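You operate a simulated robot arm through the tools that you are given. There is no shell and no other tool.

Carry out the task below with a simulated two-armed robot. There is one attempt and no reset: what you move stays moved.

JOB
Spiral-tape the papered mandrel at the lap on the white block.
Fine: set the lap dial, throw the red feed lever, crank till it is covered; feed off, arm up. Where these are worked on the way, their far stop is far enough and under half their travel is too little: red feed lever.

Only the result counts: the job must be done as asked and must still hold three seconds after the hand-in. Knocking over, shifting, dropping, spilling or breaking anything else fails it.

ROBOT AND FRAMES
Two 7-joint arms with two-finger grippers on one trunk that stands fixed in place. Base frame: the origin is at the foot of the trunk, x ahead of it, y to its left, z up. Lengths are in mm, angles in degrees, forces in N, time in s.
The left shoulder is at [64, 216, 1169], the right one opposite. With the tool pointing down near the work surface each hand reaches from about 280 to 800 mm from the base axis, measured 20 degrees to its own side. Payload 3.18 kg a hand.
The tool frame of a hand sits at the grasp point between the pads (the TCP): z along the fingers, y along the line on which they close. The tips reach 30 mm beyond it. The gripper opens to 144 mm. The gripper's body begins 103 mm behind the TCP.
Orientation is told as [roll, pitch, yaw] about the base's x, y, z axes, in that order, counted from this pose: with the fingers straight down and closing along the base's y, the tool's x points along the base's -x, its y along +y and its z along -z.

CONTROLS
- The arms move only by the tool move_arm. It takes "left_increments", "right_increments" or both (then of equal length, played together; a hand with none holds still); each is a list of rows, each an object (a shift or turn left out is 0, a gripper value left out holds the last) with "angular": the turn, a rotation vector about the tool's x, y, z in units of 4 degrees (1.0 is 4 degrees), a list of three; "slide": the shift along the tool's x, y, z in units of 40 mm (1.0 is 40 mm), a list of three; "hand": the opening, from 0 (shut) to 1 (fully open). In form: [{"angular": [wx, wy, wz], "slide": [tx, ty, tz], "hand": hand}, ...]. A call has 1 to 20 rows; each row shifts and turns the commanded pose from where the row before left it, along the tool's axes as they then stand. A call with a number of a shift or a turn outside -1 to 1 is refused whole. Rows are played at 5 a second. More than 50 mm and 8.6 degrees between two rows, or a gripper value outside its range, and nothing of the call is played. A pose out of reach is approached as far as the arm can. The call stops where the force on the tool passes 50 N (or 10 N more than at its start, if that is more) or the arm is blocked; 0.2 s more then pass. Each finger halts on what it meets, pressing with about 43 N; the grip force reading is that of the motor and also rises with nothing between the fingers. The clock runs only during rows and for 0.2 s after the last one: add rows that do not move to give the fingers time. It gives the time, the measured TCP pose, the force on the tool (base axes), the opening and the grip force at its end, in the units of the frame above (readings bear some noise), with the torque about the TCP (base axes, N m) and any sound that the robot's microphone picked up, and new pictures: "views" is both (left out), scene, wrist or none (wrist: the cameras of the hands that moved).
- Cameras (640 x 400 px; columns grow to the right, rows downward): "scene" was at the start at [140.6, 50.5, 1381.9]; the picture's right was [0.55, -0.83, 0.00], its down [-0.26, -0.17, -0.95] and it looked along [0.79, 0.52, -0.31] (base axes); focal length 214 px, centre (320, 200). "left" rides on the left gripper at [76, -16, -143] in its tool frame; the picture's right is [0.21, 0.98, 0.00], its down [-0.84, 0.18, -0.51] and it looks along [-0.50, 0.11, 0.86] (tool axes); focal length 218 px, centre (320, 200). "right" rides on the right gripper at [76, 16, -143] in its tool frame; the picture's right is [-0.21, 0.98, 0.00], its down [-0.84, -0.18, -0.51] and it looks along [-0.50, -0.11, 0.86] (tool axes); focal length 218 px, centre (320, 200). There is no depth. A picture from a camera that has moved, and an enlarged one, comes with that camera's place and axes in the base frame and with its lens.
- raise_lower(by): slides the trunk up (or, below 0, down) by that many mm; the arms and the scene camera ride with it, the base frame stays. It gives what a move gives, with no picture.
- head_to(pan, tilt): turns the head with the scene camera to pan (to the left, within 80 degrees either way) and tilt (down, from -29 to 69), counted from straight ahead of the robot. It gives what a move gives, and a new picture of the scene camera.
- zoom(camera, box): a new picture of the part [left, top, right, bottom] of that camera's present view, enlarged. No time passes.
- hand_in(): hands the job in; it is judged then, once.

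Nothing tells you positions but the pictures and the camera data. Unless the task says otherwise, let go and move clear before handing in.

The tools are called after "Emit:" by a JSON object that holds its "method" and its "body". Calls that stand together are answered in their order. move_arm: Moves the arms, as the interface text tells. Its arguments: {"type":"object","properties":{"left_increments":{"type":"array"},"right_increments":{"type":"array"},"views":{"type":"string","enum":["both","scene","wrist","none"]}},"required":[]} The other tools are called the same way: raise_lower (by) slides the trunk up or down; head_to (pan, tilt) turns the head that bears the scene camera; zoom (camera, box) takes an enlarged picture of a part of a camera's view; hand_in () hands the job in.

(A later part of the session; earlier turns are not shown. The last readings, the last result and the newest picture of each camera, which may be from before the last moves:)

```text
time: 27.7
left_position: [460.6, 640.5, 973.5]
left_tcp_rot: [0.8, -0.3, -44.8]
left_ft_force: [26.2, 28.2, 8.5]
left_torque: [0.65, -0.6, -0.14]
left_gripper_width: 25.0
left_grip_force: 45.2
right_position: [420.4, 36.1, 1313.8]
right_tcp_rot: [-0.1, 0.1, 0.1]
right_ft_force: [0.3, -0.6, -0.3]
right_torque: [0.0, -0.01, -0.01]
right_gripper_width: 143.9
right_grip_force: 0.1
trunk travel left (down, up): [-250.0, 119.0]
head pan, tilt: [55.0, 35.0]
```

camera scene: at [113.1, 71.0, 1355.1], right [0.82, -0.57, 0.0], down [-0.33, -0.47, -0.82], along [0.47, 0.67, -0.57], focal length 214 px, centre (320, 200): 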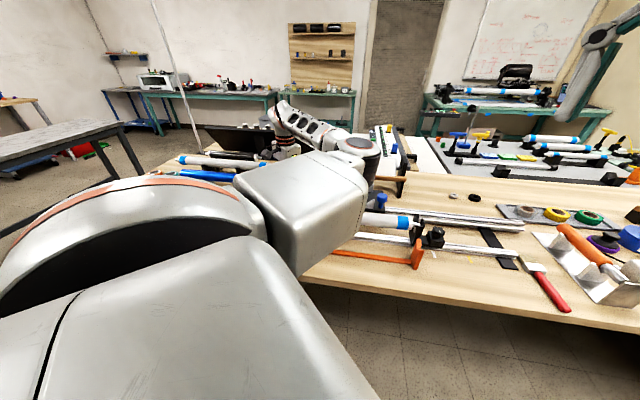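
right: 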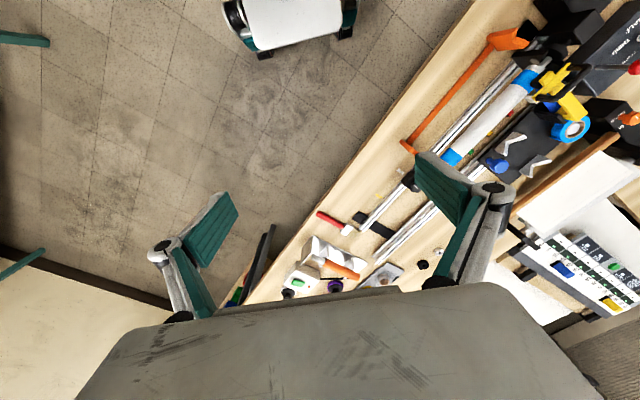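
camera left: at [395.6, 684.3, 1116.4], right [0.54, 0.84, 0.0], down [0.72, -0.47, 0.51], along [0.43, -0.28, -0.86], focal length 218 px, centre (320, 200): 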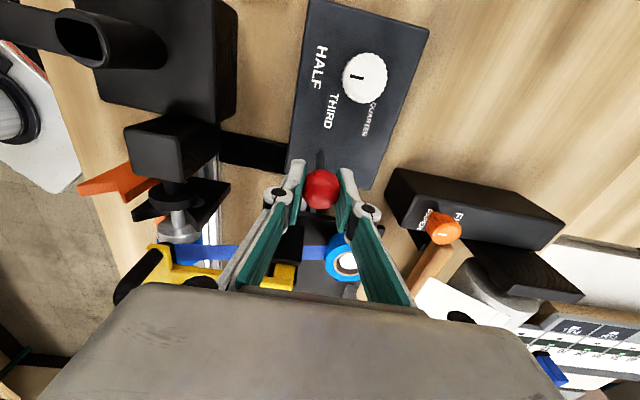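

The +n direction (away from the robot) gave the least resistance. I'll push further that way.

Emit:
{"method": "move_arm", "body": {"left_increments": [{"slide": [0, 0.2, 0]}, {"slide": [0, 0.2, 0]}, {}], "views": "none"}}

Emit:
{"method": "move_arm", "body": {"left_increments": [{"slide": [0, 0.1, 0]}, {}], "views": "wrist"}}

```text
time: 28.5
left_position: [466.0, 645.8, 974.1]
left_tcp_rot: [-0.4, 0.1, -45.0]
left_ft_force: [-7.8, -22.6, 4.8]
left_torque: [-0.97, 1.42, 0.1]
left_gripper_width: 26.4
left_grip_force: 44.7
right_position: [416.0, 31.0, 1315.2]
right_tcp_rot: [0.1, -0.1, 0.1]
right_ft_force: [-0.9, -0.3, -0.9]
right_torque: [0.01, 0.01, 0.02]
right_gripper_width: 144.0
right_grip_force: 0.0
trunk travel left (down, up): [-250.0, 119.0]
head pan, tilt: [55.0, 35.0]
```

```text
time: 29.1
left_position: [469.9, 649.2, 974.4]
left_tcp_rot: [-0.3, -0.2, -45.0]
left_ft_force: [-8.4, -19.6, -2.5]
left_torque: [-0.91, 1.26, 0.13]
left_gripper_width: 28.3
left_grip_force: 45.1
right_position: [417.0, 30.5, 1314.6]
right_tcp_rot: [0.1, 0.0, 0.2]
right_ft_force: [0.3, 0.6, 0.5]
right_torque: [-0.01, -0.01, -0.01]
right_gripper_width: 144.1
right_grip_force: 0.0
trunk travel left (down, up): [-250.0, 119.0]
head pan, tilt: [55.0, 35.0]
camera left: at [403.9, 693.1, 1117.1], right [0.54, 0.84, 0.0], down [0.72, -0.47, 0.51], along [0.42, -0.28, -0.86], focal length 218 px, centre (320, 200)
```

left: 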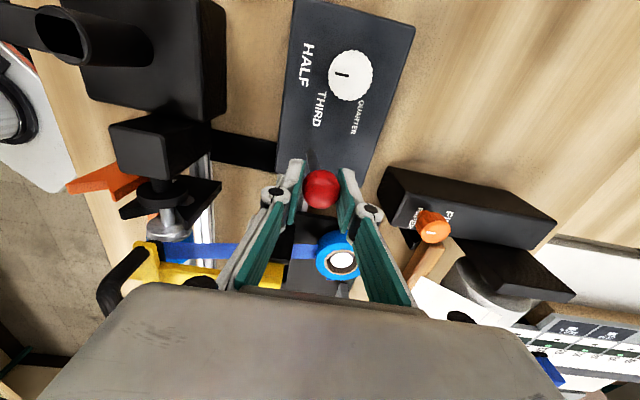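

The lever moves in +n with about 20 N of steady friction, and the box stays put. I'll carry on to the far stop along a slight arc.

Emit:
{"method": "move_arm", "body": {"left_increments": [{"slide": [0, 0.2, 0.03]}, {"slide": [0, 0.2, 0.05]}, {"slide": [0, 0.2, 0.07]}, {}], "views": "wrist"}}

Emit:
{"method": "zoom", "body": {"camera": "left", "box": [200, 80, 440, 230]}}

```text
time: 30.1
left_position: [485.6, 666.1, 969.3]
left_tcp_rot: [0.0, -0.1, -44.9]
left_ft_force: [-8.9, -17.1, 5.8]
left_torque: [-1.35, 0.86, 0.12]
left_gripper_width: 34.4
left_grip_force: 44.8
right_position: [416.9, 30.7, 1315.4]
right_tcp_rot: [0.1, 0.0, 0.1]
right_ft_force: [-0.6, -0.2, 0.8]
right_torque: [0.01, 0.01, 0.0]
right_gripper_width: 144.0
right_grip_force: 0.2
trunk travel left (down, up): [-250.0, 119.0]
head pan, tilt: [55.0, 35.0]
camera left: at [419.9, 710.0, 1112.2], right [0.54, 0.84, 0.0], down [0.72, -0.47, 0.51], along [0.43, -0.28, -0.86], focal length 218 px, centre (320, 200)
```

left: 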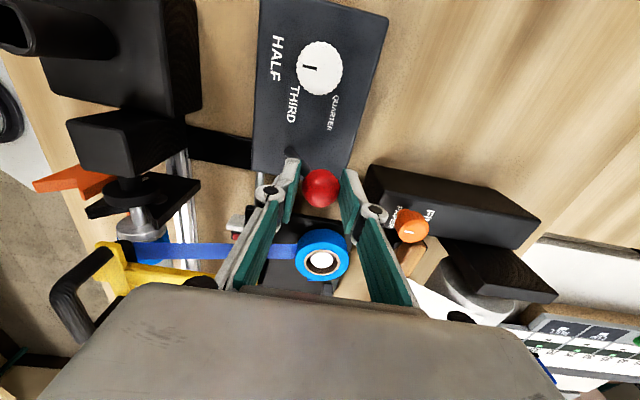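

```text
2.67 times, centred on (320, 155) of left
camera zoom: at [419.9, 710.0, 1112.2], right [0.54, 0.84, 0.0], down [0.72, -0.47, 0.51], along [0.43, -0.28, -0.86], focal length 582 px, centre (320, 320)
```

zoom: 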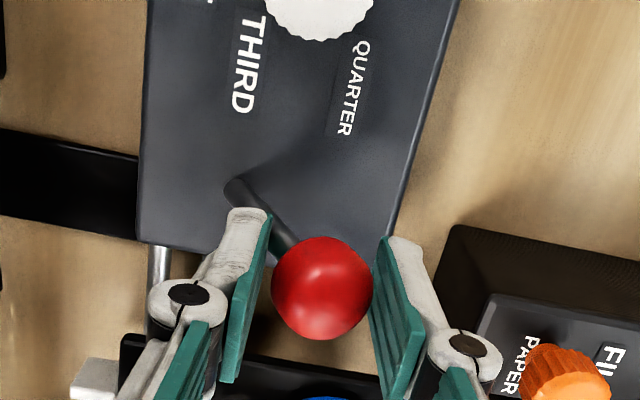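

Emit:
{"method": "move_arm", "body": {"left_increments": [{"slide": [0, 0.2, 0.1]}, {"slide": [0, 0.15, 0.1]}, {}], "views": "none"}}

Emit:
{"method": "move_arm", "body": {"left_increments": [{"slide": [0, 0.15, 0.1]}, {}], "views": "wrist"}}

Emit:
{"method": "zoom", "body": {"camera": "left", "box": [200, 80, 440, 230]}}

```text
time: 30.9
left_position: [494.9, 675.8, 964.6]
left_tcp_rot: [0.2, 0.0, -44.9]
left_ft_force: [-9.0, -8.9, 34.7]
left_torque: [-1.48, 2.23, -0.42]
left_gripper_width: 40.2
left_grip_force: 44.5
right_position: [414.8, 28.7, 1316.4]
right_tcp_rot: [0.2, -0.1, 0.1]
right_ft_force: [-0.2, 0.6, -0.3]
right_torque: [0.06, -0.02, -0.02]
right_gripper_width: 144.1
right_grip_force: 0.0
trunk travel left (down, up): [-250.0, 119.0]
head pan, tilt: [55.0, 35.0]
```

```text
time: 31.3
left_position: [496.0, 676.6, 964.5]
left_tcp_rot: [-0.1, 0.2, -45.1]
left_ft_force: [-10.6, -18.2, 31.9]
left_torque: [-2.42, 0.97, 0.63]
left_gripper_width: 40.1
left_grip_force: 45.1
right_position: [415.6, 29.7, 1314.5]
right_tcp_rot: [0.2, -0.1, 0.0]
right_ft_force: [0.7, -0.5, 0.1]
right_torque: [-0.02, 0.04, 0.01]
right_gripper_width: 143.9
right_grip_force: 0.0
trunk travel left (down, up): [-250.0, 119.0]
head pan, tilt: [55.0, 35.0]
stopped in row 1 (left hand): the force on the tool passed its limit at 53 N (the readings are from after the stop); the commanded pose is now the measured one
camera left: at [430.9, 719.9, 1107.8], right [0.55, 0.84, 0.0], down [0.72, -0.47, 0.5], along [0.42, -0.28, -0.86], focal length 218 px, centre (320, 200)
```

left: 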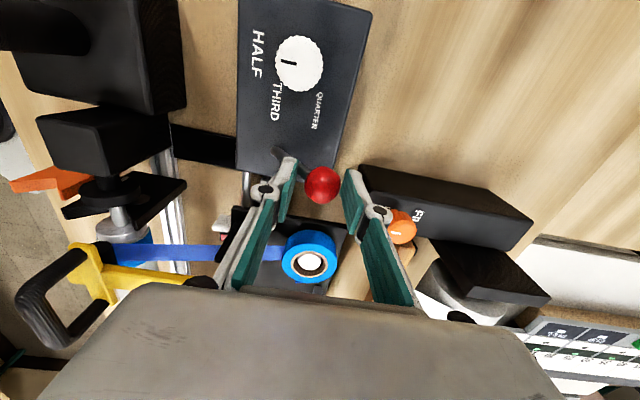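

```text
2.67 times, centred on (320, 155) of left
camera zoom: at [430.9, 719.9, 1107.8], right [0.55, 0.84, 0.0], down [0.72, -0.47, 0.5], along [0.42, -0.28, -0.86], focal length 582 px, centre (320, 320)
```

zoom: 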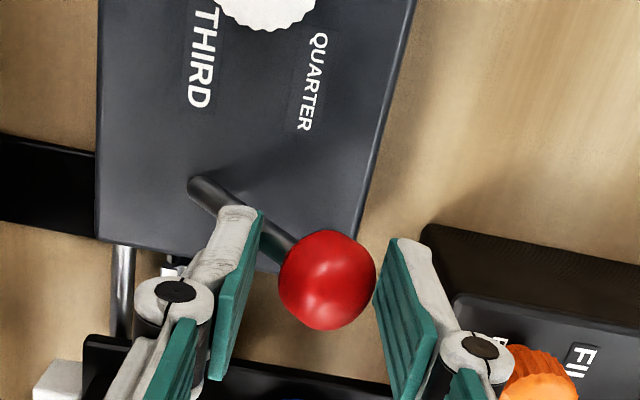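

The lever is leaning about 40°, and a fingertip now presses on its rod. I'll open slightly, rise and look at where the lever rests.

Emit:
{"method": "move_arm", "body": {"left_increments": [{"hand": 0.36}, {"slide": [0, 0, -0.2]}, {"slide": [0, 0, -0.8]}, {"slide": [0, 0, -0.8]}, {}], "views": "wrist"}}

Emit:
{"method": "zoom", "body": {"camera": "left", "box": [200, 50, 440, 200]}}

```text
time: 32.5
left_position: [498.1, 680.7, 1031.4]
left_tcp_rot: [-0.2, -0.1, -45.0]
left_ft_force: [-0.2, -0.4, 0.4]
left_torque: [-0.03, 0.03, -0.03]
left_gripper_width: 51.6
left_grip_force: 0.0
right_position: [417.0, 33.5, 1314.2]
right_tcp_rot: [0.0, 0.2, 0.2]
right_ft_force: [0.5, -0.2, 0.4]
right_torque: [0.03, 0.02, 0.02]
right_gripper_width: 144.1
right_grip_force: 0.0
trunk travel left (down, up): [-250.0, 119.0]
head pan, tilt: [55.0, 35.0]
camera left: at [433.3, 723.9, 1174.0], right [0.54, 0.84, 0.0], down [0.72, -0.47, 0.51], along [0.42, -0.28, -0.86], focal length 218 px, centre (320, 200)
```

left: 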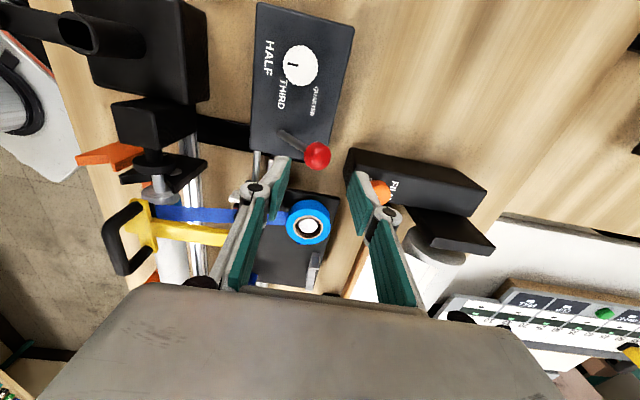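

```text
2.67 times, centred on (320, 125) of left
camera zoom: at [433.3, 723.9, 1174.0], right [0.54, 0.84, 0.0], down [0.72, -0.47, 0.51], along [0.42, -0.28, -0.86], focal length 582 px, centre (320, 400)
```

zoom: 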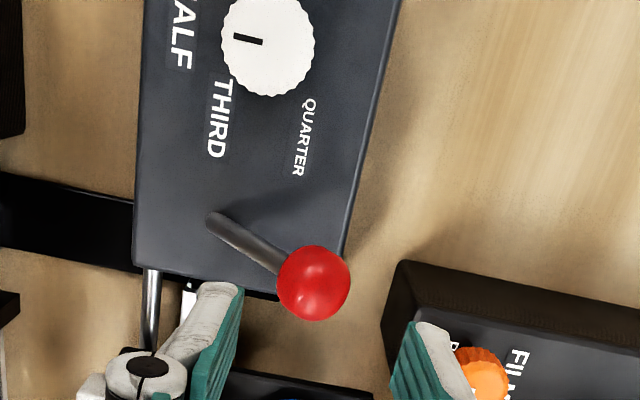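

The lever is at about 40°. To make sure it is at its far stop, I'll push the ball from behind with closed fingers.

Emit:
{"method": "move_arm", "body": {"left_increments": [{"slide": [0, -0.51, 0], "hand": 0}, {"slide": [0, -0.51, 0]}, {}, {"slide": [0, 0, 0.7]}, {"slide": [0, 0, 0.73]}, {}], "views": "none"}}

Emit:
{"method": "move_arm", "body": {"left_increments": [{"slide": [0, 0.2, 0]}, {"slide": [0, 0.15, 0]}, {"slide": [0, 0.1, 0]}, {}], "views": "wrist"}}

Emit:
{"method": "zoom", "body": {"camera": "left", "box": [200, 80, 440, 230]}}

```text
time: 33.9
left_position: [469.4, 649.5, 974.8]
left_tcp_rot: [0.0, 0.0, -44.9]
left_ft_force: [-0.3, 0.9, 0.1]
left_torque: [0.03, 0.0, 0.01]
left_gripper_width: 0.1
left_grip_force: 30.0
right_position: [417.2, 32.1, 1315.1]
right_tcp_rot: [0.0, -0.1, 0.1]
right_ft_force: [-0.5, 0.9, -0.5]
right_torque: [0.02, -0.03, 0.02]
right_gripper_width: 144.2
right_grip_force: 0.1
trunk travel left (down, up): [-250.0, 119.0]
head pan, tilt: [55.0, 35.0]
```

```text
time: 34.7
left_position: [474.9, 658.3, 974.3]
left_tcp_rot: [-1.5, 0.4, -45.5]
left_ft_force: [-12.4, -17.5, 5.4]
left_torque: [-0.31, 0.25, 0.0]
left_gripper_width: 0.0
left_grip_force: 31.0
right_position: [416.2, 31.2, 1315.5]
right_tcp_rot: [0.1, 0.0, 0.1]
right_ft_force: [-0.3, 0.5, 0.2]
right_torque: [-0.01, 0.03, 0.0]
right_gripper_width: 144.1
right_grip_force: 0.1
trunk travel left (down, up): [-250.0, 119.0]
head pan, tilt: [55.0, 35.0]
stopped in row 4 (left hand): the force on the tool passed its limit at 53 N (the readings are from after the stop); the commanded pose is now the measured one
camera left: at [414.0, 703.3, 1117.1], right [0.55, 0.83, -0.03], down [0.73, -0.47, 0.5], along [0.4, -0.29, -0.87], focal length 218 px, centre (320, 200)
```

left: 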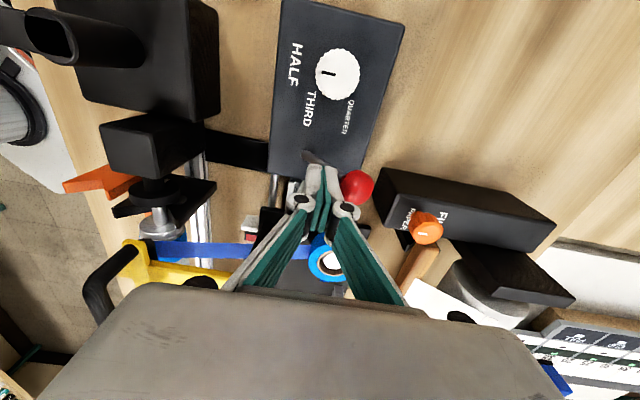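

```text
2.67 times, centred on (320, 155) of left
camera zoom: at [414.0, 703.3, 1117.1], right [0.55, 0.83, -0.03], down [0.73, -0.47, 0.5], along [0.4, -0.29, -0.87], focal length 582 px, centre (320, 320)
```

zoom: 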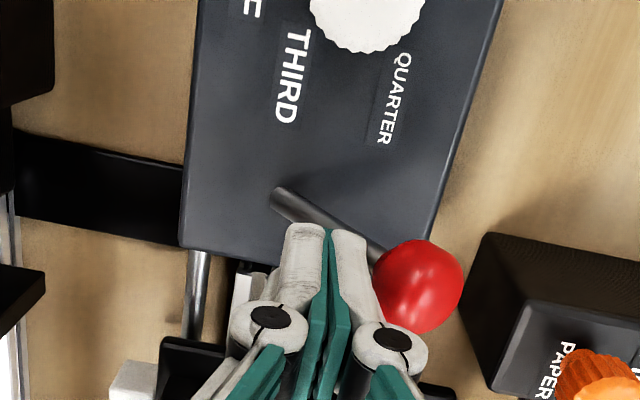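

The push hit 53 N with no further movement, so the lever is at its far stop (feed on). Next I'll back off, rise and move to the crank for a closer look.

Emit:
{"method": "move_arm", "body": {"left_increments": [{"slide": [0, -0.2, 0], "angular": [-0.35, 0.1, 0]}, {"slide": [0, 0, -0.85]}, {"slide": [0, 0, -0.85]}, {"slide": [0, 0, -0.85]}, {"slide": [0, 0, -0.85]}, {"slide": [0.06, -0.865, 0], "hand": 0.4}, {"slide": [0.06, -0.865, 0]}, {"slide": [0.06, -0.865, 0]}, {"slide": [0.06, -0.865, 0]}, {"slide": [0.06, -0.865, 0]}, {}], "views": "wrist"}}

Emit:
{"method": "zoom", "body": {"camera": "left", "box": [200, 40, 440, 190]}}

```text
time: 37.1
left_position: [343.0, 539.1, 1107.3]
left_tcp_rot: [0.1, 0.7, -45.3]
left_ft_force: [-0.1, 0.9, 0.4]
left_torque: [-0.04, -0.02, -0.02]
left_gripper_width: 57.6
left_grip_force: 0.1
right_position: [417.4, 33.8, 1315.6]
right_tcp_rot: [-0.1, 0.1, 0.2]
right_ft_force: [-0.4, 0.0, 0.5]
right_torque: [0.04, 0.03, 0.01]
right_gripper_width: 144.0
right_grip_force: 0.1
trunk travel left (down, up): [-250.0, 119.0]
head pan, tilt: [55.0, 35.0]
camera left: at [278.0, 581.5, 1250.0], right [0.55, 0.84, 0.0], down [0.72, -0.48, 0.5], along [0.42, -0.27, -0.87], focal length 218 px, centre (320, 200)
```

left: 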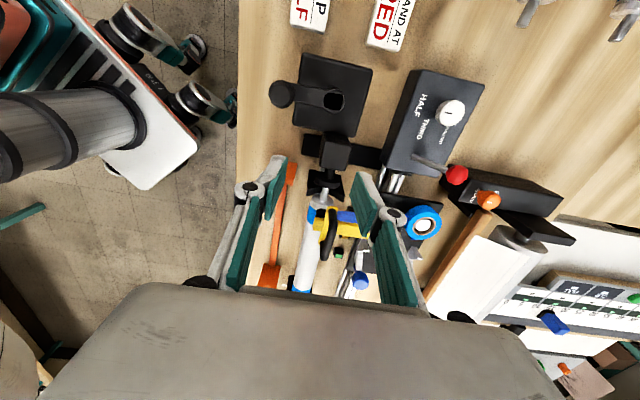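

```text
2.67 times, centred on (320, 115) of left
camera zoom: at [278.0, 581.5, 1250.0], right [0.55, 0.84, 0.0], down [0.72, -0.48, 0.5], along [0.42, -0.27, -0.87], focal length 582 px, centre (320, 427)
```

zoom: 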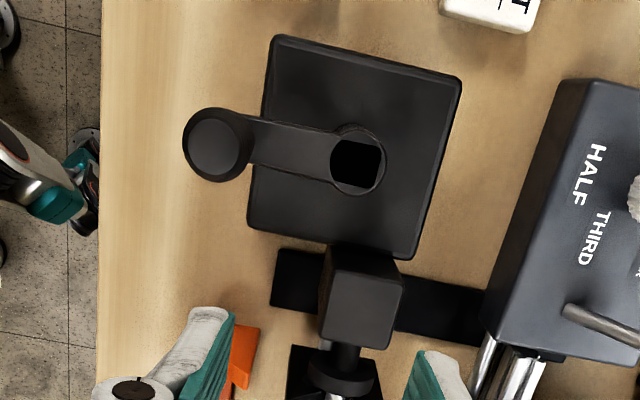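

The lever shows thrown and the dial reads HALF. The crank knob is about 26 mm across at [271,540.5], spanning z 970–1015, and its hub is at [311.5,582], giving a radius of about 58. I'll move over the knob and check alignment.

Emit:
{"method": "move_arm", "body": {"left_increments": [{"slide": [0.65, -0.624, 0], "angular": [0, -0.17, -0.07]}, {"slide": [0.65, -0.624, 0]}, {}, {"slide": [0, 0, 0.9]}, {}], "views": "wrist"}}

Emit:
{"method": "zoom", "body": {"camera": "left", "box": [200, 50, 440, 200]}}

```text
time: 38.3
left_position: [269.9, 540.4, 1070.2]
left_tcp_rot: [0.0, 0.0, -45.0]
left_ft_force: [0.0, -0.2, 0.3]
left_torque: [-0.01, 0.06, 0.02]
left_gripper_width: 57.6
left_grip_force: 0.0
right_position: [416.8, 31.8, 1315.7]
right_tcp_rot: [0.0, 0.0, 0.2]
right_ft_force: [-0.1, -0.1, -0.1]
right_torque: [0.01, -0.02, 0.02]
right_gripper_width: 144.2
right_grip_force: 0.1
trunk travel left (down, up): [-250.0, 119.0]
head pan, tilt: [55.0, 35.0]
camera left: at [203.4, 583.6, 1213.7], right [0.54, 0.84, 0.0], down [0.72, -0.47, 0.51], along [0.43, -0.28, -0.86], focal length 218 px, centre (320, 200)
```

left: 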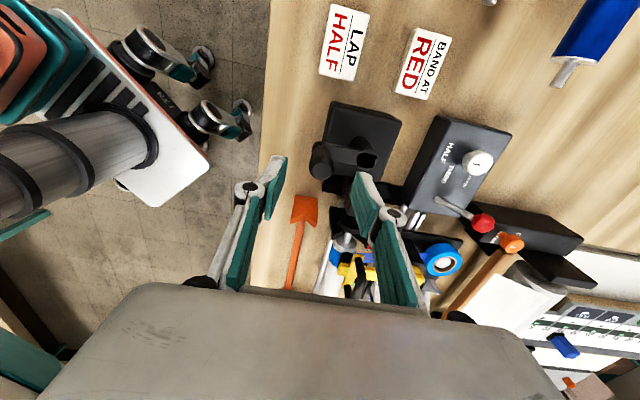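

```text
2.67 times, centred on (320, 125) of left
camera zoom: at [203.4, 583.6, 1213.7], right [0.54, 0.84, 0.0], down [0.72, -0.47, 0.51], along [0.43, -0.28, -0.86], focal length 582 px, centre (320, 400)
```

zoom: 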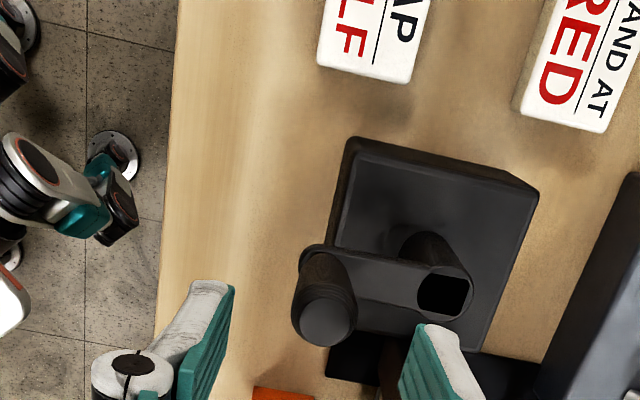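

The knob is well centred between the open fingers. I'll descend to TCP z of about 1006 and grip it.

Emit:
{"method": "move_arm", "body": {"left_increments": [{"slide": [-0.04, 0.04, 0.8]}, {"slide": [0, 0, 0.8]}, {}, {"hand": 0.08}, {}, {}], "views": "wrist"}}

Emit:
{"method": "zoom", "body": {"camera": "left", "box": [200, 80, 440, 230]}}

```text
time: 39.7
left_position: [271.1, 542.6, 1008.8]
left_tcp_rot: [0.1, -0.1, -44.9]
left_ft_force: [-0.2, -1.0, -2.0]
left_torque: [0.04, 0.06, 0.01]
left_gripper_width: 20.6
left_grip_force: 45.0
right_position: [418.2, 32.2, 1315.1]
right_tcp_rot: [0.0, 0.0, 0.1]
right_ft_force: [0.5, 0.5, 0.7]
right_torque: [0.03, -0.03, 0.01]
right_gripper_width: 143.9
right_grip_force: 0.0
trunk travel left (down, up): [-250.0, 119.0]
head pan, tilt: [55.0, 35.0]
camera left: at [205.2, 585.1, 1150.8], right [0.54, 0.84, 0.0], down [0.72, -0.47, 0.51], along [0.43, -0.28, -0.86], focal length 218 px, centre (320, 200)
```

left: 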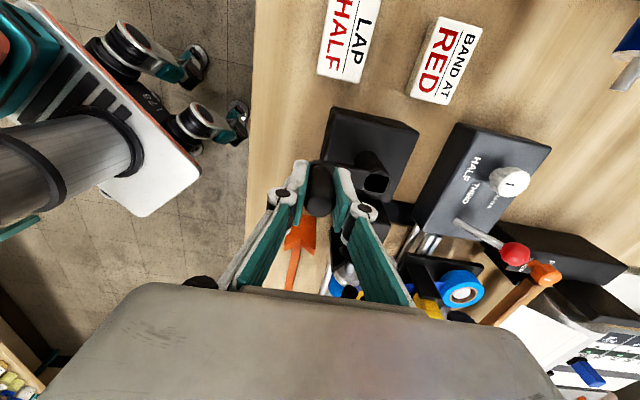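

```text
2.67 times, centred on (320, 155) of left
camera zoom: at [205.2, 585.1, 1150.8], right [0.54, 0.84, 0.0], down [0.72, -0.47, 0.51], along [0.43, -0.28, -0.86], focal length 582 px, centre (320, 320)
```

zoom: 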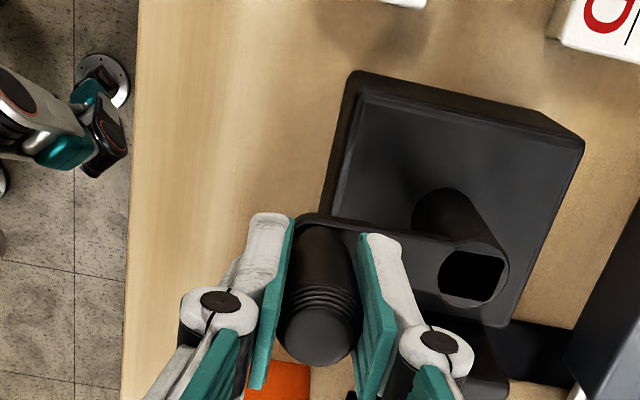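

The knob is gripped at 20.6 mm. I'll try a quarter turn clockwise (seen from above) and check the forces and the carriage.

Emit:
{"method": "move_arm", "body": {"left_increments": [{"slide": [0.536, 0.107, 0]}, {"slide": [0.454, 0.303, 0]}, {}], "views": "none"}}

Emit:
{"method": "move_arm", "body": {"left_increments": [{"slide": [0.303, 0.454, 0]}, {"slide": [0.107, 0.536, 0]}, {}], "views": "wrist"}}

Emit:
{"method": "zoom", "body": {"camera": "left", "box": [240, 140, 480, 290]}}

```text
time: 40.5
left_position: [255.1, 582.3, 1007.2]
left_tcp_rot: [0.2, 0.1, -45.0]
left_ft_force: [-3.3, -2.1, 9.8]
left_torque: [-0.32, -0.05, -0.01]
left_gripper_width: 20.2
left_grip_force: 45.5
right_position: [416.8, 31.8, 1314.7]
right_tcp_rot: [0.1, 0.0, 0.1]
right_ft_force: [0.0, -0.3, -1.0]
right_torque: [0.0, 0.04, -0.03]
right_gripper_width: 144.0
right_grip_force: 0.0
trunk travel left (down, up): [-250.0, 119.0]
head pan, tilt: [55.0, 35.0]
```

```text
time: 41.3
left_position: [271.2, 620.1, 1007.4]
left_tcp_rot: [0.1, -0.1, -45.0]
left_ft_force: [-3.8, 1.2, 8.1]
left_torque: [-0.08, 0.18, -0.01]
left_gripper_width: 20.5
left_grip_force: 45.3
right_position: [416.3, 31.9, 1315.1]
right_tcp_rot: [0.1, 0.0, 0.1]
right_ft_force: [-0.1, -0.1, -0.2]
right_torque: [0.04, -0.01, -0.02]
right_gripper_width: 143.8
right_grip_force: 0.1
trunk travel left (down, up): [-250.0, 119.0]
head pan, tilt: [55.0, 35.0]
camera left: at [205.6, 663.7, 1150.7], right [0.54, 0.84, 0.0], down [0.72, -0.47, 0.51], along [0.43, -0.27, -0.86], focal length 218 px, centre (320, 200)
```

left: 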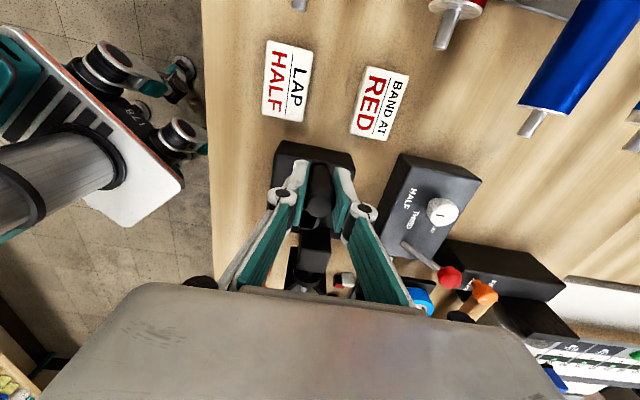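

```text
2.67 times, centred on (360, 215) of left
camera zoom: at [205.6, 663.7, 1150.7], right [0.54, 0.84, 0.0], down [0.72, -0.47, 0.51], along [0.43, -0.27, -0.86], focal length 582 px, centre (213, 160)
```

zoom: 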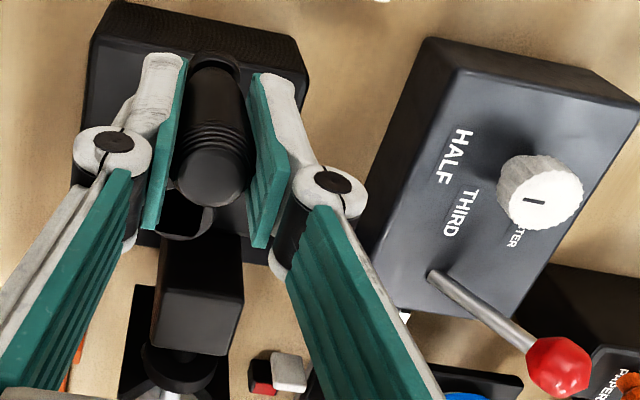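

The crank turns freely with under 10 N, and the circle fits a centre of [309.8,581.4] with radius 55. I'll make one more full clockwise turn, then check the carriage with both cameras.

Emit:
{"method": "move_arm", "body": {"left_increments": [{"slide": [-0.186, 0.694, 0]}, {"slide": [-0.508, 0.508, 0]}, {"slide": [-0.694, 0.186, 0]}, {"slide": [-0.694, -0.186, 0]}, {"slide": [-0.508, -0.508, 0]}, {"slide": [-0.186, -0.694, 0]}, {"slide": [0.186, -0.694, 0]}, {"slide": [0.508, -0.508, 0]}, {"slide": [0.694, -0.186, 0]}, {}]}}

Emit:
{"method": "zoom", "body": {"camera": "left", "box": [200, 160, 480, 335]}}

```text
time: 43.5
left_position: [271.6, 540.6, 1004.2]
left_tcp_rot: [-0.1, 0.1, -45.0]
left_ft_force: [-1.4, -6.1, -30.6]
left_torque: [0.54, 0.14, -0.01]
left_gripper_width: 20.3
left_grip_force: 45.0
right_position: [418.0, 33.4, 1314.6]
right_tcp_rot: [0.0, 0.1, 0.1]
right_ft_force: [-0.3, -0.1, 0.0]
right_torque: [0.02, 0.01, -0.01]
right_gripper_width: 143.9
right_grip_force: 0.0
trunk travel left (down, up): [-250.0, 119.0]
head pan, tilt: [55.0, 35.0]
camera scene: at [115.0, 72.2, 1354.4], right [0.82, -0.57, 0.0], down [-0.33, -0.47, -0.82], along [0.47, 0.67, -0.57], focal length 214 px, centre (320, 200)
camera left: at [207.0, 584.3, 1148.3], right [0.54, 0.84, 0.0], down [0.72, -0.47, 0.51], along [0.42, -0.28, -0.86], focal length 218 px, centre (320, 200)
```

scene: 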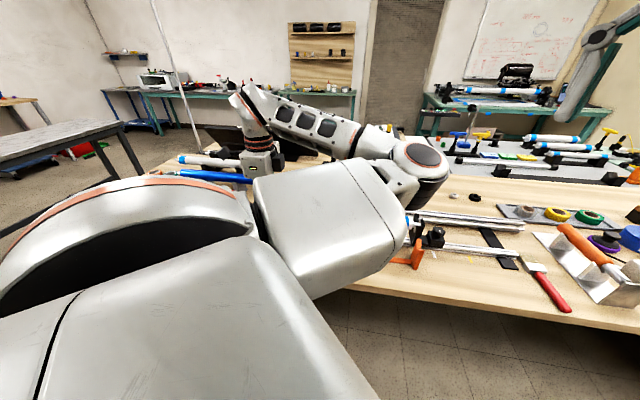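
left: 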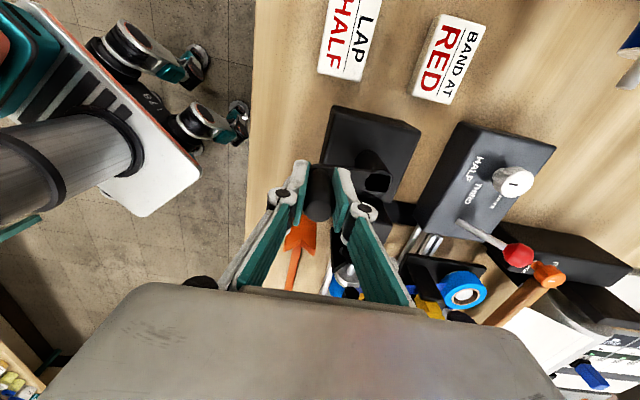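

```text
2.29 times, centred on (340, 248) of left
camera zoom: at [207.0, 584.3, 1148.3], right [0.54, 0.84, 0.0], down [0.72, -0.47, 0.51], along [0.42, -0.28, -0.86], focal length 499 px, centre (274, 91)
```

zoom: 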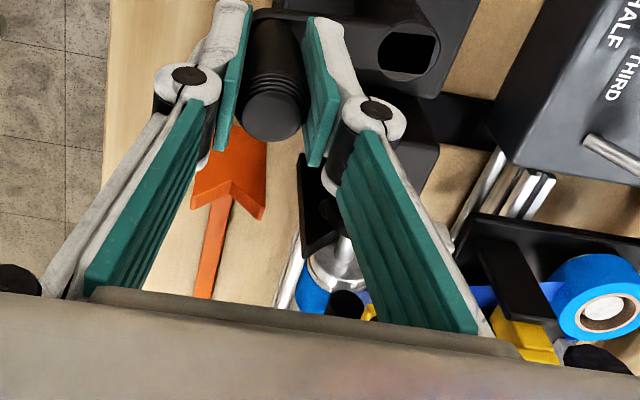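

After one turn the carriage has barely moved, if at all. I'll take close reference zooms, then make another full turn and compare.

Emit:
{"method": "zoom", "body": {"camera": "left", "box": [384, 210, 512, 310]}}

Emit:
{"method": "zoom", "body": {"camera": "left", "box": [310, 240, 438, 320]}}

Emit:
{"method": "move_arm", "body": {"left_increments": [{"slide": [0.694, 0.186, 0.05]}, {"slide": [0.508, 0.508, 0.05]}, {"slide": [0.186, 0.694, 0]}, {"slide": [-0.186, 0.694, 0]}, {"slide": [-0.508, 0.508, 0]}, {"slide": [-0.694, 0.186, 0]}, {"slide": [-0.694, -0.186, 0]}, {"slide": [-0.508, -0.508, 0]}, {"slide": [-0.186, -0.694, 0]}, {"slide": [0.186, -0.694, 0]}, {"slide": [0.508, -0.508, 0]}, {"slide": [0.694, -0.186, 0]}, {}], "views": "wrist"}}

Emit:
{"method": "zoom", "body": {"camera": "left", "box": [384, 210, 512, 310]}}

Emit:
{"method": "zoom", "body": {"camera": "left", "box": [310, 240, 438, 320]}}

```text
4.00 times, centred on (448, 260) of left
camera zoom: at [207.0, 584.3, 1148.3], right [0.54, 0.84, 0.0], down [0.72, -0.47, 0.51], along [0.42, -0.28, -0.86], focal length 873 px, centre (-192, -40)
```

zoom: 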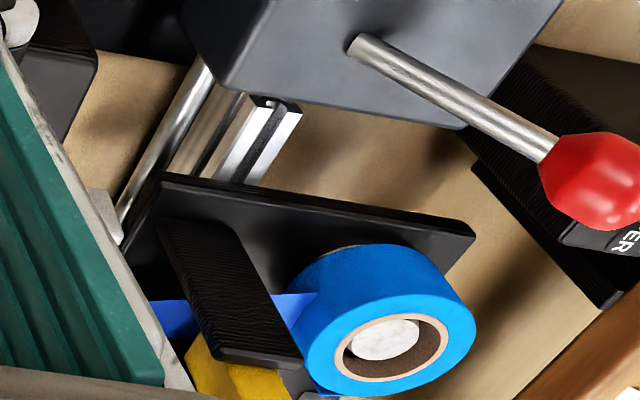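

```text
5.00 times, centred on (374, 280) of left
camera zoom: at [207.0, 584.3, 1148.3], right [0.54, 0.84, 0.0], down [0.72, -0.47, 0.51], along [0.42, -0.28, -0.86], focal length 1091 px, centre (50, -200)
```

zoom: 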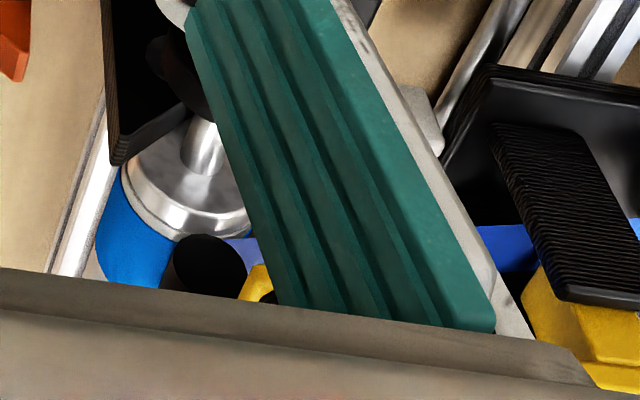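

```text
time: 46.0
left_position: [291.5, 527.9, 1004.2]
left_tcp_rot: [-0.2, -0.6, -46.6]
left_ft_force: [14.4, -19.6, 1.1]
left_torque: [0.41, 0.24, 0.19]
left_gripper_width: 12.5
left_grip_force: 0.9
right_position: [417.4, 33.0, 1315.6]
right_tcp_rot: [0.0, 0.0, 0.2]
right_ft_force: [-1.1, 0.7, 0.5]
right_torque: [-0.09, -0.08, 0.0]
right_gripper_width: 143.9
right_grip_force: 0.1
trunk travel left (down, up): [-250.0, 119.0]
head pan, tilt: [55.0, 35.0]
stopped in row 12 (left hand): the force on the tool passed its limit at 91 N (the readings are from after the stop); the commanded pose is now the measured one
camera left: at [226.5, 574.5, 1147.2], right [0.57, 0.82, 0.0], down [0.71, -0.48, 0.52], along [0.42, -0.3, -0.86], focal length 218 px, centre (320, 200)
```

left: 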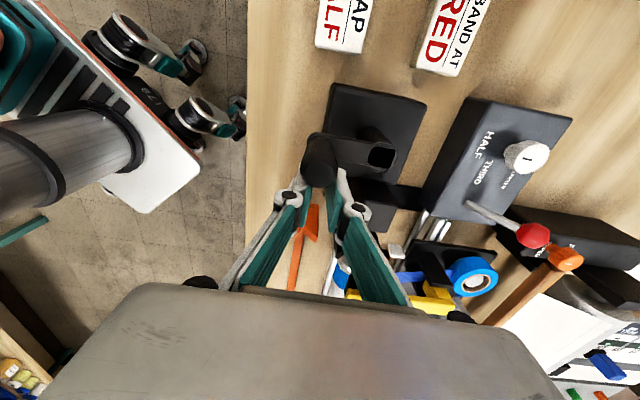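

```text
4.00 times, centred on (448, 260) of left
camera zoom: at [226.5, 574.5, 1147.2], right [0.57, 0.82, 0.0], down [0.71, -0.48, 0.52], along [0.42, -0.3, -0.86], focal length 873 px, centre (-192, -40)
```

zoom: 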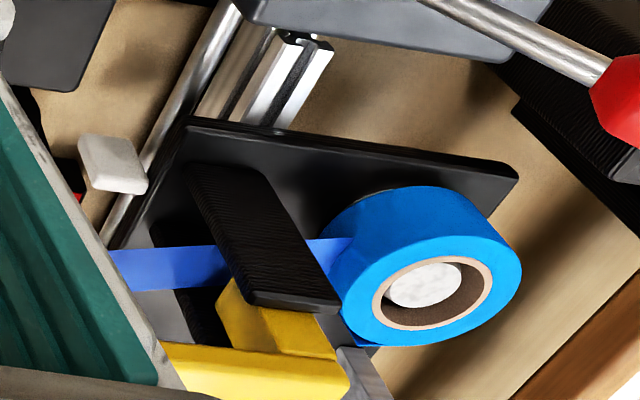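

```text
5.00 times, centred on (374, 280) of left
camera zoom: at [226.5, 574.5, 1147.2], right [0.57, 0.82, 0.0], down [0.71, -0.48, 0.52], along [0.42, -0.3, -0.86], focal length 1091 px, centre (50, -200)
```

zoom: 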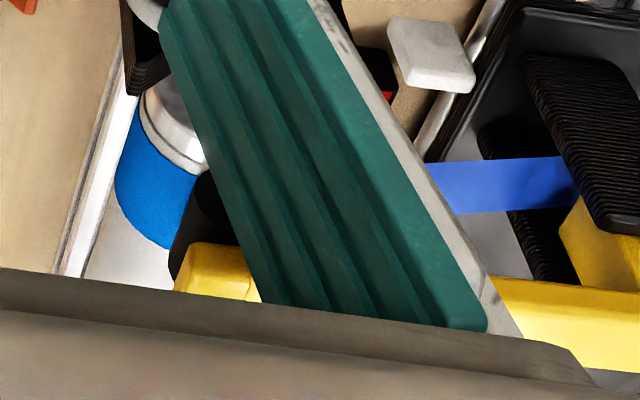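

The knob slipped out of the pads after about 1.9 turns clockwise, and the carriage hasn't visibly moved. So I'll switch to pushing the knob from behind with closed fingers, and try counter-clockwise. First I'll locate the knob now.

Emit:
{"method": "zoom", "body": {"camera": "left", "box": [240, 80, 440, 230]}}

Emit:
{"method": "move_arm", "body": {"left_increments": [{"slide": [-0.5, 0, 0]}, {"slide": [0, 0, -0.9], "angular": [0, 0.1, -0.35]}, {"slide": [0, 0, -0.9]}, {}], "views": "wrist"}}

Emit:
{"method": "zoom", "body": {"camera": "left", "box": [240, 60, 480, 210]}}

```text
2.67 times, centred on (340, 155) of left
camera zoom: at [226.5, 574.5, 1147.2], right [0.57, 0.82, 0.0], down [0.71, -0.48, 0.52], along [0.42, -0.3, -0.86], focal length 582 px, centre (267, 320)
```

zoom: 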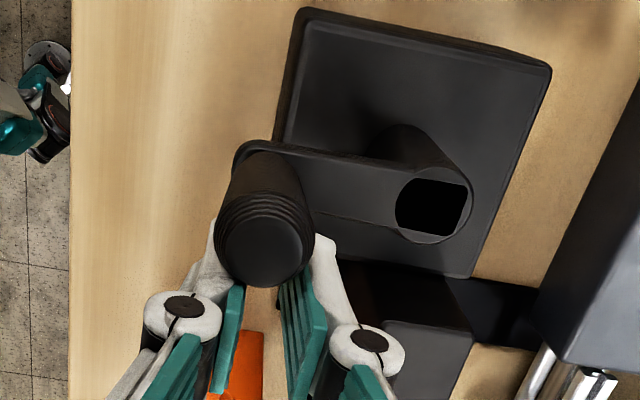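

```text
time: 47.0
left_position: [289.4, 527.5, 1075.3]
left_tcp_rot: [-0.5, -0.4, -41.5]
left_ft_force: [0.8, -0.9, -0.2]
left_torque: [0.02, -0.01, 0.02]
left_gripper_width: 11.5
left_grip_force: 0.1
right_position: [416.2, 32.0, 1314.6]
right_tcp_rot: [0.1, 0.0, 0.2]
right_ft_force: [0.1, 0.8, 0.5]
right_torque: [-0.01, -0.02, -0.03]
right_gripper_width: 144.0
right_grip_force: 0.0
trunk travel left (down, up): [-250.0, 119.0]
head pan, tilt: [55.0, 35.0]
camera left: at [221.5, 567.7, 1216.4], right [0.49, 0.87, -0.01], down [0.75, -0.42, 0.51], along [0.44, -0.26, -0.86], focal length 218 px, centre (320, 200)
```

left: 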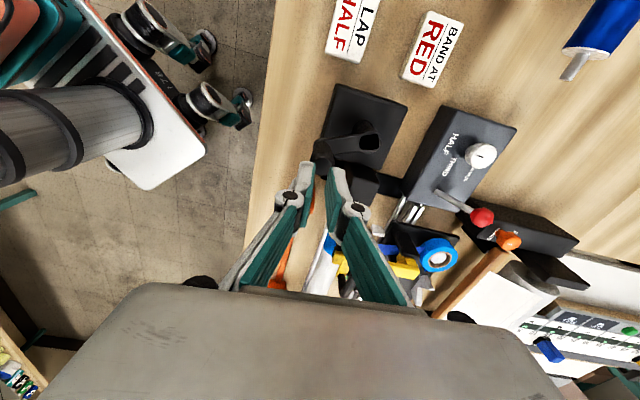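

```text
2.67 times, centred on (360, 135) of left
camera zoom: at [221.5, 567.7, 1216.4], right [0.49, 0.87, -0.01], down [0.75, -0.42, 0.51], along [0.44, -0.26, -0.86], focal length 582 px, centre (213, 373)
```

zoom: 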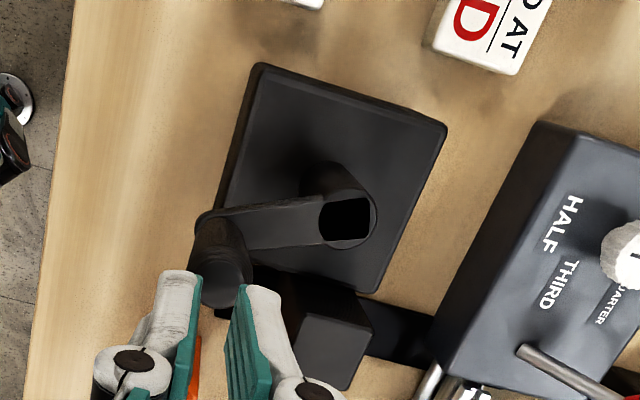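

The knob is now at an angle of about -113° about the hub. I'll place the closed fingers behind it at about -150° on the crank circle, ready to push counter-clockwise.

Emit:
{"method": "move_arm", "body": {"left_increments": [{"angular": [-0.12, 0.1, 0.87], "hand": 0}, {"slide": [0.95, 0, 0]}, {}, {"slide": [0, 0, 0.8]}, {"slide": [0, 0, 0.8]}, {}], "views": "wrist"}}

Emit:
{"method": "zoom", "body": {"camera": "left", "box": [240, 80, 480, 230]}}

```text
time: 48.1
left_position: [277.7, 543.4, 1051.8]
left_tcp_rot: [0.5, 0.6, -48.8]
left_ft_force: [-3.2, -7.8, 17.7]
left_torque: [-0.37, -0.02, -0.12]
left_gripper_width: 5.9
left_grip_force: 31.0
right_position: [416.4, 32.5, 1315.6]
right_tcp_rot: [-0.1, 0.0, 0.2]
right_ft_force: [0.2, 0.6, -1.0]
right_torque: [-0.05, 0.02, 0.0]
right_gripper_width: 144.0
right_grip_force: 0.0
trunk travel left (down, up): [-250.0, 119.0]
head pan, tilt: [55.0, 35.0]
stopped in row 5 (left hand): the force on the tool passed its limit at 85 N (the readings are from after the stop); the commanded pose is now the measured one
camera left: at [214.5, 588.1, 1195.0], right [0.6, 0.8, 0.01], down [0.69, -0.52, 0.5], along [0.41, -0.29, -0.87], focal length 218 px, centre (320, 200)
```

left: 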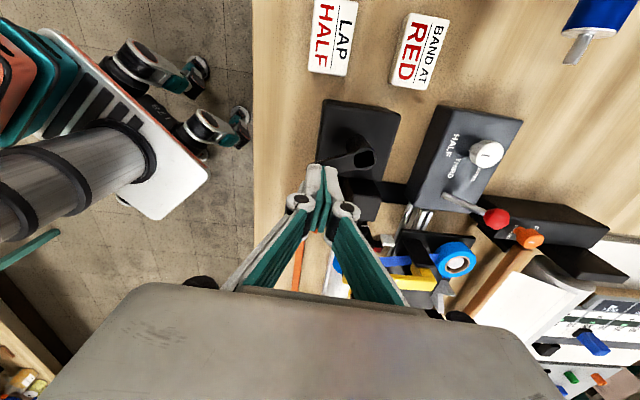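

```text
2.67 times, centred on (360, 155) of left
camera zoom: at [214.5, 588.1, 1195.0], right [0.6, 0.8, 0.01], down [0.69, -0.52, 0.5], along [0.41, -0.29, -0.87], focal length 582 px, centre (213, 320)
```

zoom: 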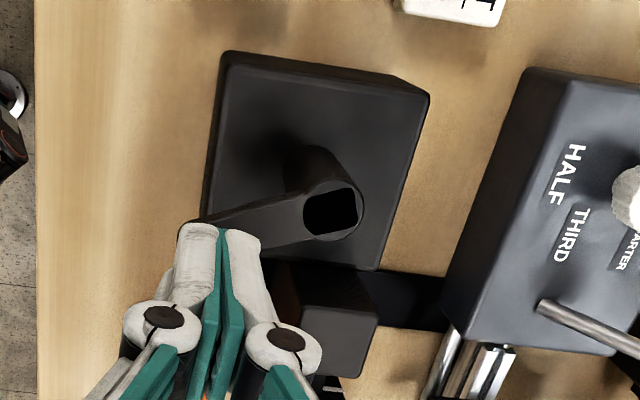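

The fingers came down on the knob's top, at about z 1022, because the commanded pose had shifted at the earlier stop. I'll rise and re-read the settled pose.

Emit:
{"method": "move_arm", "body": {"left_increments": [{"slide": [0, 0, -0.6]}, {}, {}], "views": "wrist"}}

Emit:
{"method": "zoom", "body": {"camera": "left", "box": [240, 80, 480, 230]}}

```text
time: 48.9
left_position: [278.3, 542.9, 1074.6]
left_tcp_rot: [0.7, 0.6, -48.7]
left_ft_force: [-0.6, 0.3, 0.9]
left_torque: [0.02, -0.01, -0.01]
left_gripper_width: 0.2
left_grip_force: 30.6
right_position: [416.3, 34.1, 1314.4]
right_tcp_rot: [-0.1, -0.1, 0.3]
right_ft_force: [0.4, 0.2, -1.0]
right_torque: [0.02, -0.01, 0.03]
right_gripper_width: 144.2
right_grip_force: 0.0
trunk travel left (down, up): [-250.0, 119.0]
head pan, tilt: [55.0, 35.0]
camera left: at [215.0, 588.4, 1217.7], right [0.6, 0.8, 0.01], down [0.69, -0.52, 0.5], along [0.41, -0.29, -0.87], focal length 218 px, centre (320, 200)
```

left: 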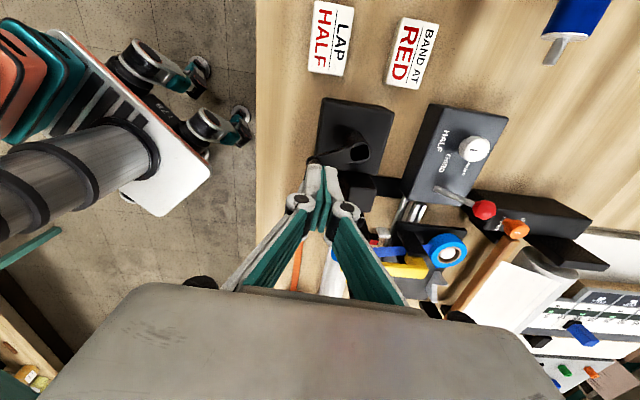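

```text
2.67 times, centred on (360, 155) of left
camera zoom: at [215.0, 588.4, 1217.7], right [0.6, 0.8, 0.01], down [0.69, -0.52, 0.5], along [0.41, -0.29, -0.87], focal length 582 px, centre (213, 320)
```

zoom: 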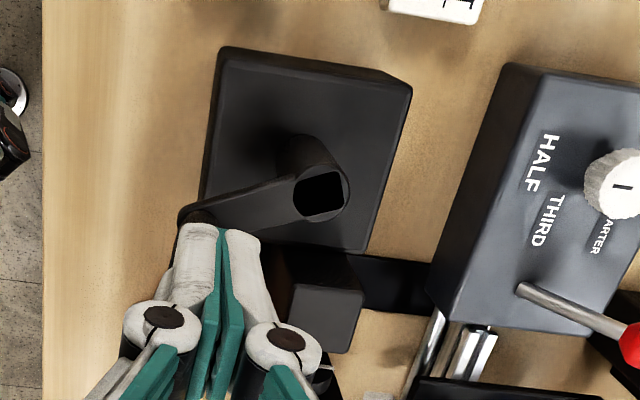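

Emit:
{"method": "move_arm", "body": {"left_increments": [{"angular": [0.17, -0.15, -0.92]}, {"slide": [0.705, 0, 0]}, {}, {}], "views": "wrist"}}

Emit:
{"method": "zoom", "body": {"camera": "left", "box": [240, 80, 480, 230]}}

```text
time: 49.9
left_position: [259.0, 563.2, 1073.0]
left_tcp_rot: [0.0, 0.0, -45.1]
left_ft_force: [-0.6, -0.6, 0.4]
left_torque: [-0.03, -0.01, 0.01]
left_gripper_width: 0.0
left_grip_force: 30.6
right_position: [416.5, 34.7, 1314.3]
right_tcp_rot: [-0.1, 0.1, 0.1]
right_ft_force: [0.6, 0.3, -0.5]
right_torque: [0.0, -0.01, 0.03]
right_gripper_width: 143.9
right_grip_force: 0.0
trunk travel left (down, up): [-250.0, 119.0]
head pan, tilt: [55.0, 35.0]
camera left: at [192.8, 607.2, 1216.1], right [0.54, 0.84, 0.0], down [0.72, -0.47, 0.51], along [0.43, -0.28, -0.86], focal length 218 px, centre (320, 200)
```

left: 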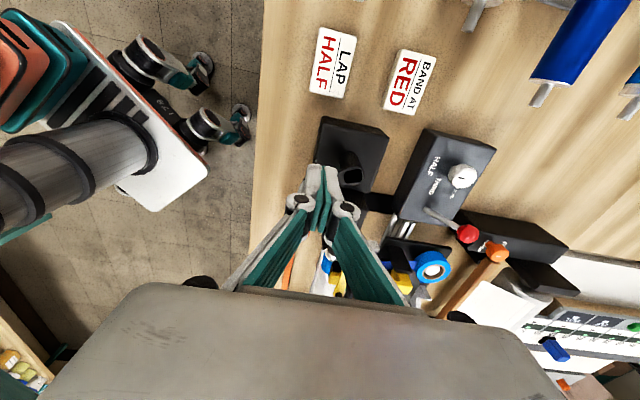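

```text
2.67 times, centred on (360, 155) of left
camera zoom: at [192.8, 607.2, 1216.1], right [0.54, 0.84, 0.0], down [0.72, -0.47, 0.51], along [0.43, -0.28, -0.86], focal length 582 px, centre (213, 320)
```

zoom: 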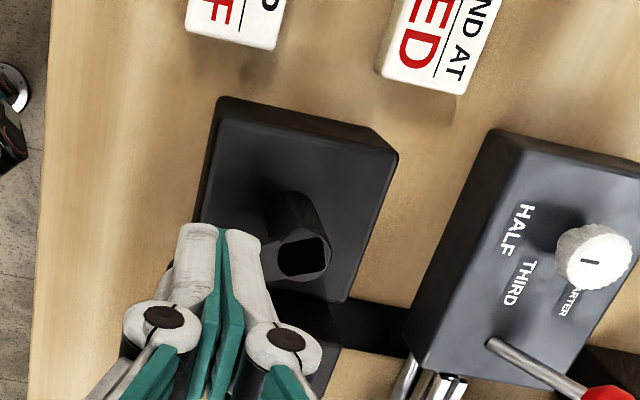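

Emit:
{"method": "move_arm", "body": {"left_increments": [{"slide": [0, 0, 0.75]}, {"slide": [0, 0, 0.75]}, {}], "views": "none"}}

Emit:
{"method": "move_arm", "body": {"left_increments": [{"slide": [-0.581, -0.129, 0]}, {"slide": [-0.688, 0.184, 0]}, {"slide": [-0.503, 0.503, 0]}, {"slide": [-0.184, 0.688, 0]}, {}], "views": "wrist"}}

Emit:
{"method": "zoom", "body": {"camera": "left", "box": [240, 80, 480, 230]}}

```text
time: 50.7
left_position: [259.0, 563.0, 1013.7]
left_tcp_rot: [0.0, 0.0, -45.2]
left_ft_force: [-0.2, 0.0, -0.2]
left_torque: [0.0, -0.03, -0.02]
left_gripper_width: 0.4
left_grip_force: 30.6
right_position: [417.5, 33.5, 1314.3]
right_tcp_rot: [-0.1, 0.0, 0.2]
right_ft_force: [0.2, 0.5, -0.5]
right_torque: [0.01, -0.02, 0.02]
right_gripper_width: 144.1
right_grip_force: 0.1
trunk travel left (down, up): [-250.0, 119.0]
head pan, tilt: [55.0, 35.0]
```

```text
time: 51.9
left_position: [335.7, 559.2, 1016.5]
left_tcp_rot: [0.4, 1.3, -43.0]
left_ft_force: [-26.2, 25.9, 8.9]
left_torque: [-0.45, -0.17, -0.07]
left_gripper_width: 6.1
left_grip_force: 30.9
right_position: [413.3, 36.1, 1316.2]
right_tcp_rot: [-0.2, -0.1, 0.2]
right_ft_force: [-0.1, 0.9, 0.1]
right_torque: [-0.06, -0.03, -0.02]
right_gripper_width: 143.8
right_grip_force: 0.2
trunk travel left (down, up): [-250.0, 119.0]
head pan, tilt: [55.0, 35.0]
camera left: at [269.4, 596.8, 1161.0], right [0.51, 0.86, 0.01], down [0.75, -0.45, 0.49], along [0.42, -0.24, -0.87], focal length 218 px, centre (320, 200)
```

left: 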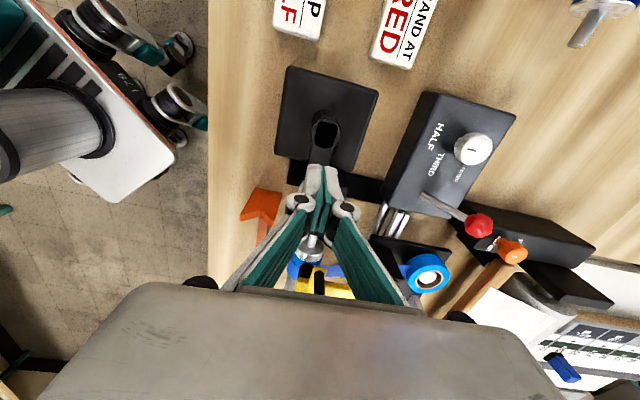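

```text
2.67 times, centred on (360, 155) of left
camera zoom: at [269.4, 596.8, 1161.0], right [0.51, 0.86, 0.01], down [0.75, -0.45, 0.49], along [0.42, -0.24, -0.87], focal length 582 px, centre (213, 320)
```

zoom: 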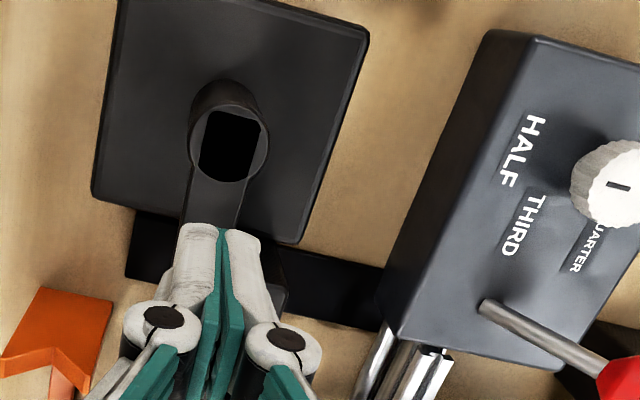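

The fingers slid inside the knob during the counter-clockwise push. I'll check whether the carriage moved, then free the hand.

Emit:
{"method": "zoom", "body": {"camera": "left", "box": [340, 180, 500, 300]}}

Emit:
{"method": "zoom", "body": {"camera": "left", "box": [280, 220, 408, 300]}}

```text
3.33 times, centred on (420, 240) of left
camera zoom: at [269.4, 596.8, 1161.0], right [0.51, 0.86, 0.01], down [0.75, -0.45, 0.49], along [0.42, -0.24, -0.87], focal length 728 px, centre (-13, 67)
```

zoom: 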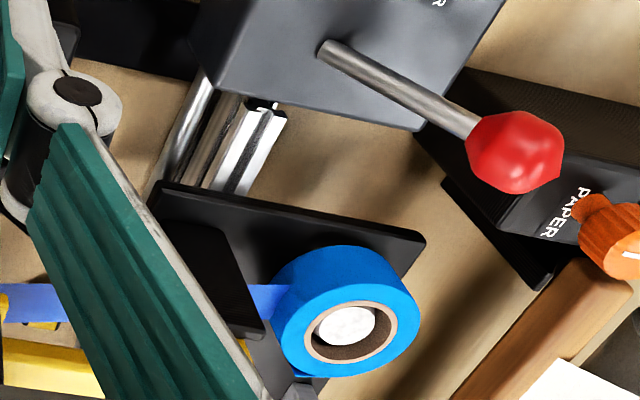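

```text
5.00 times, centred on (344, 260) of left
camera zoom: at [269.4, 596.8, 1161.0], right [0.51, 0.86, 0.01], down [0.75, -0.45, 0.49], along [0.42, -0.24, -0.87], focal length 1091 px, centre (200, -100)
```

zoom: 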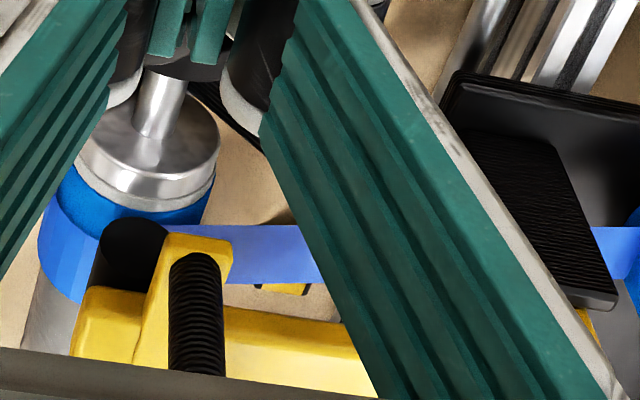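

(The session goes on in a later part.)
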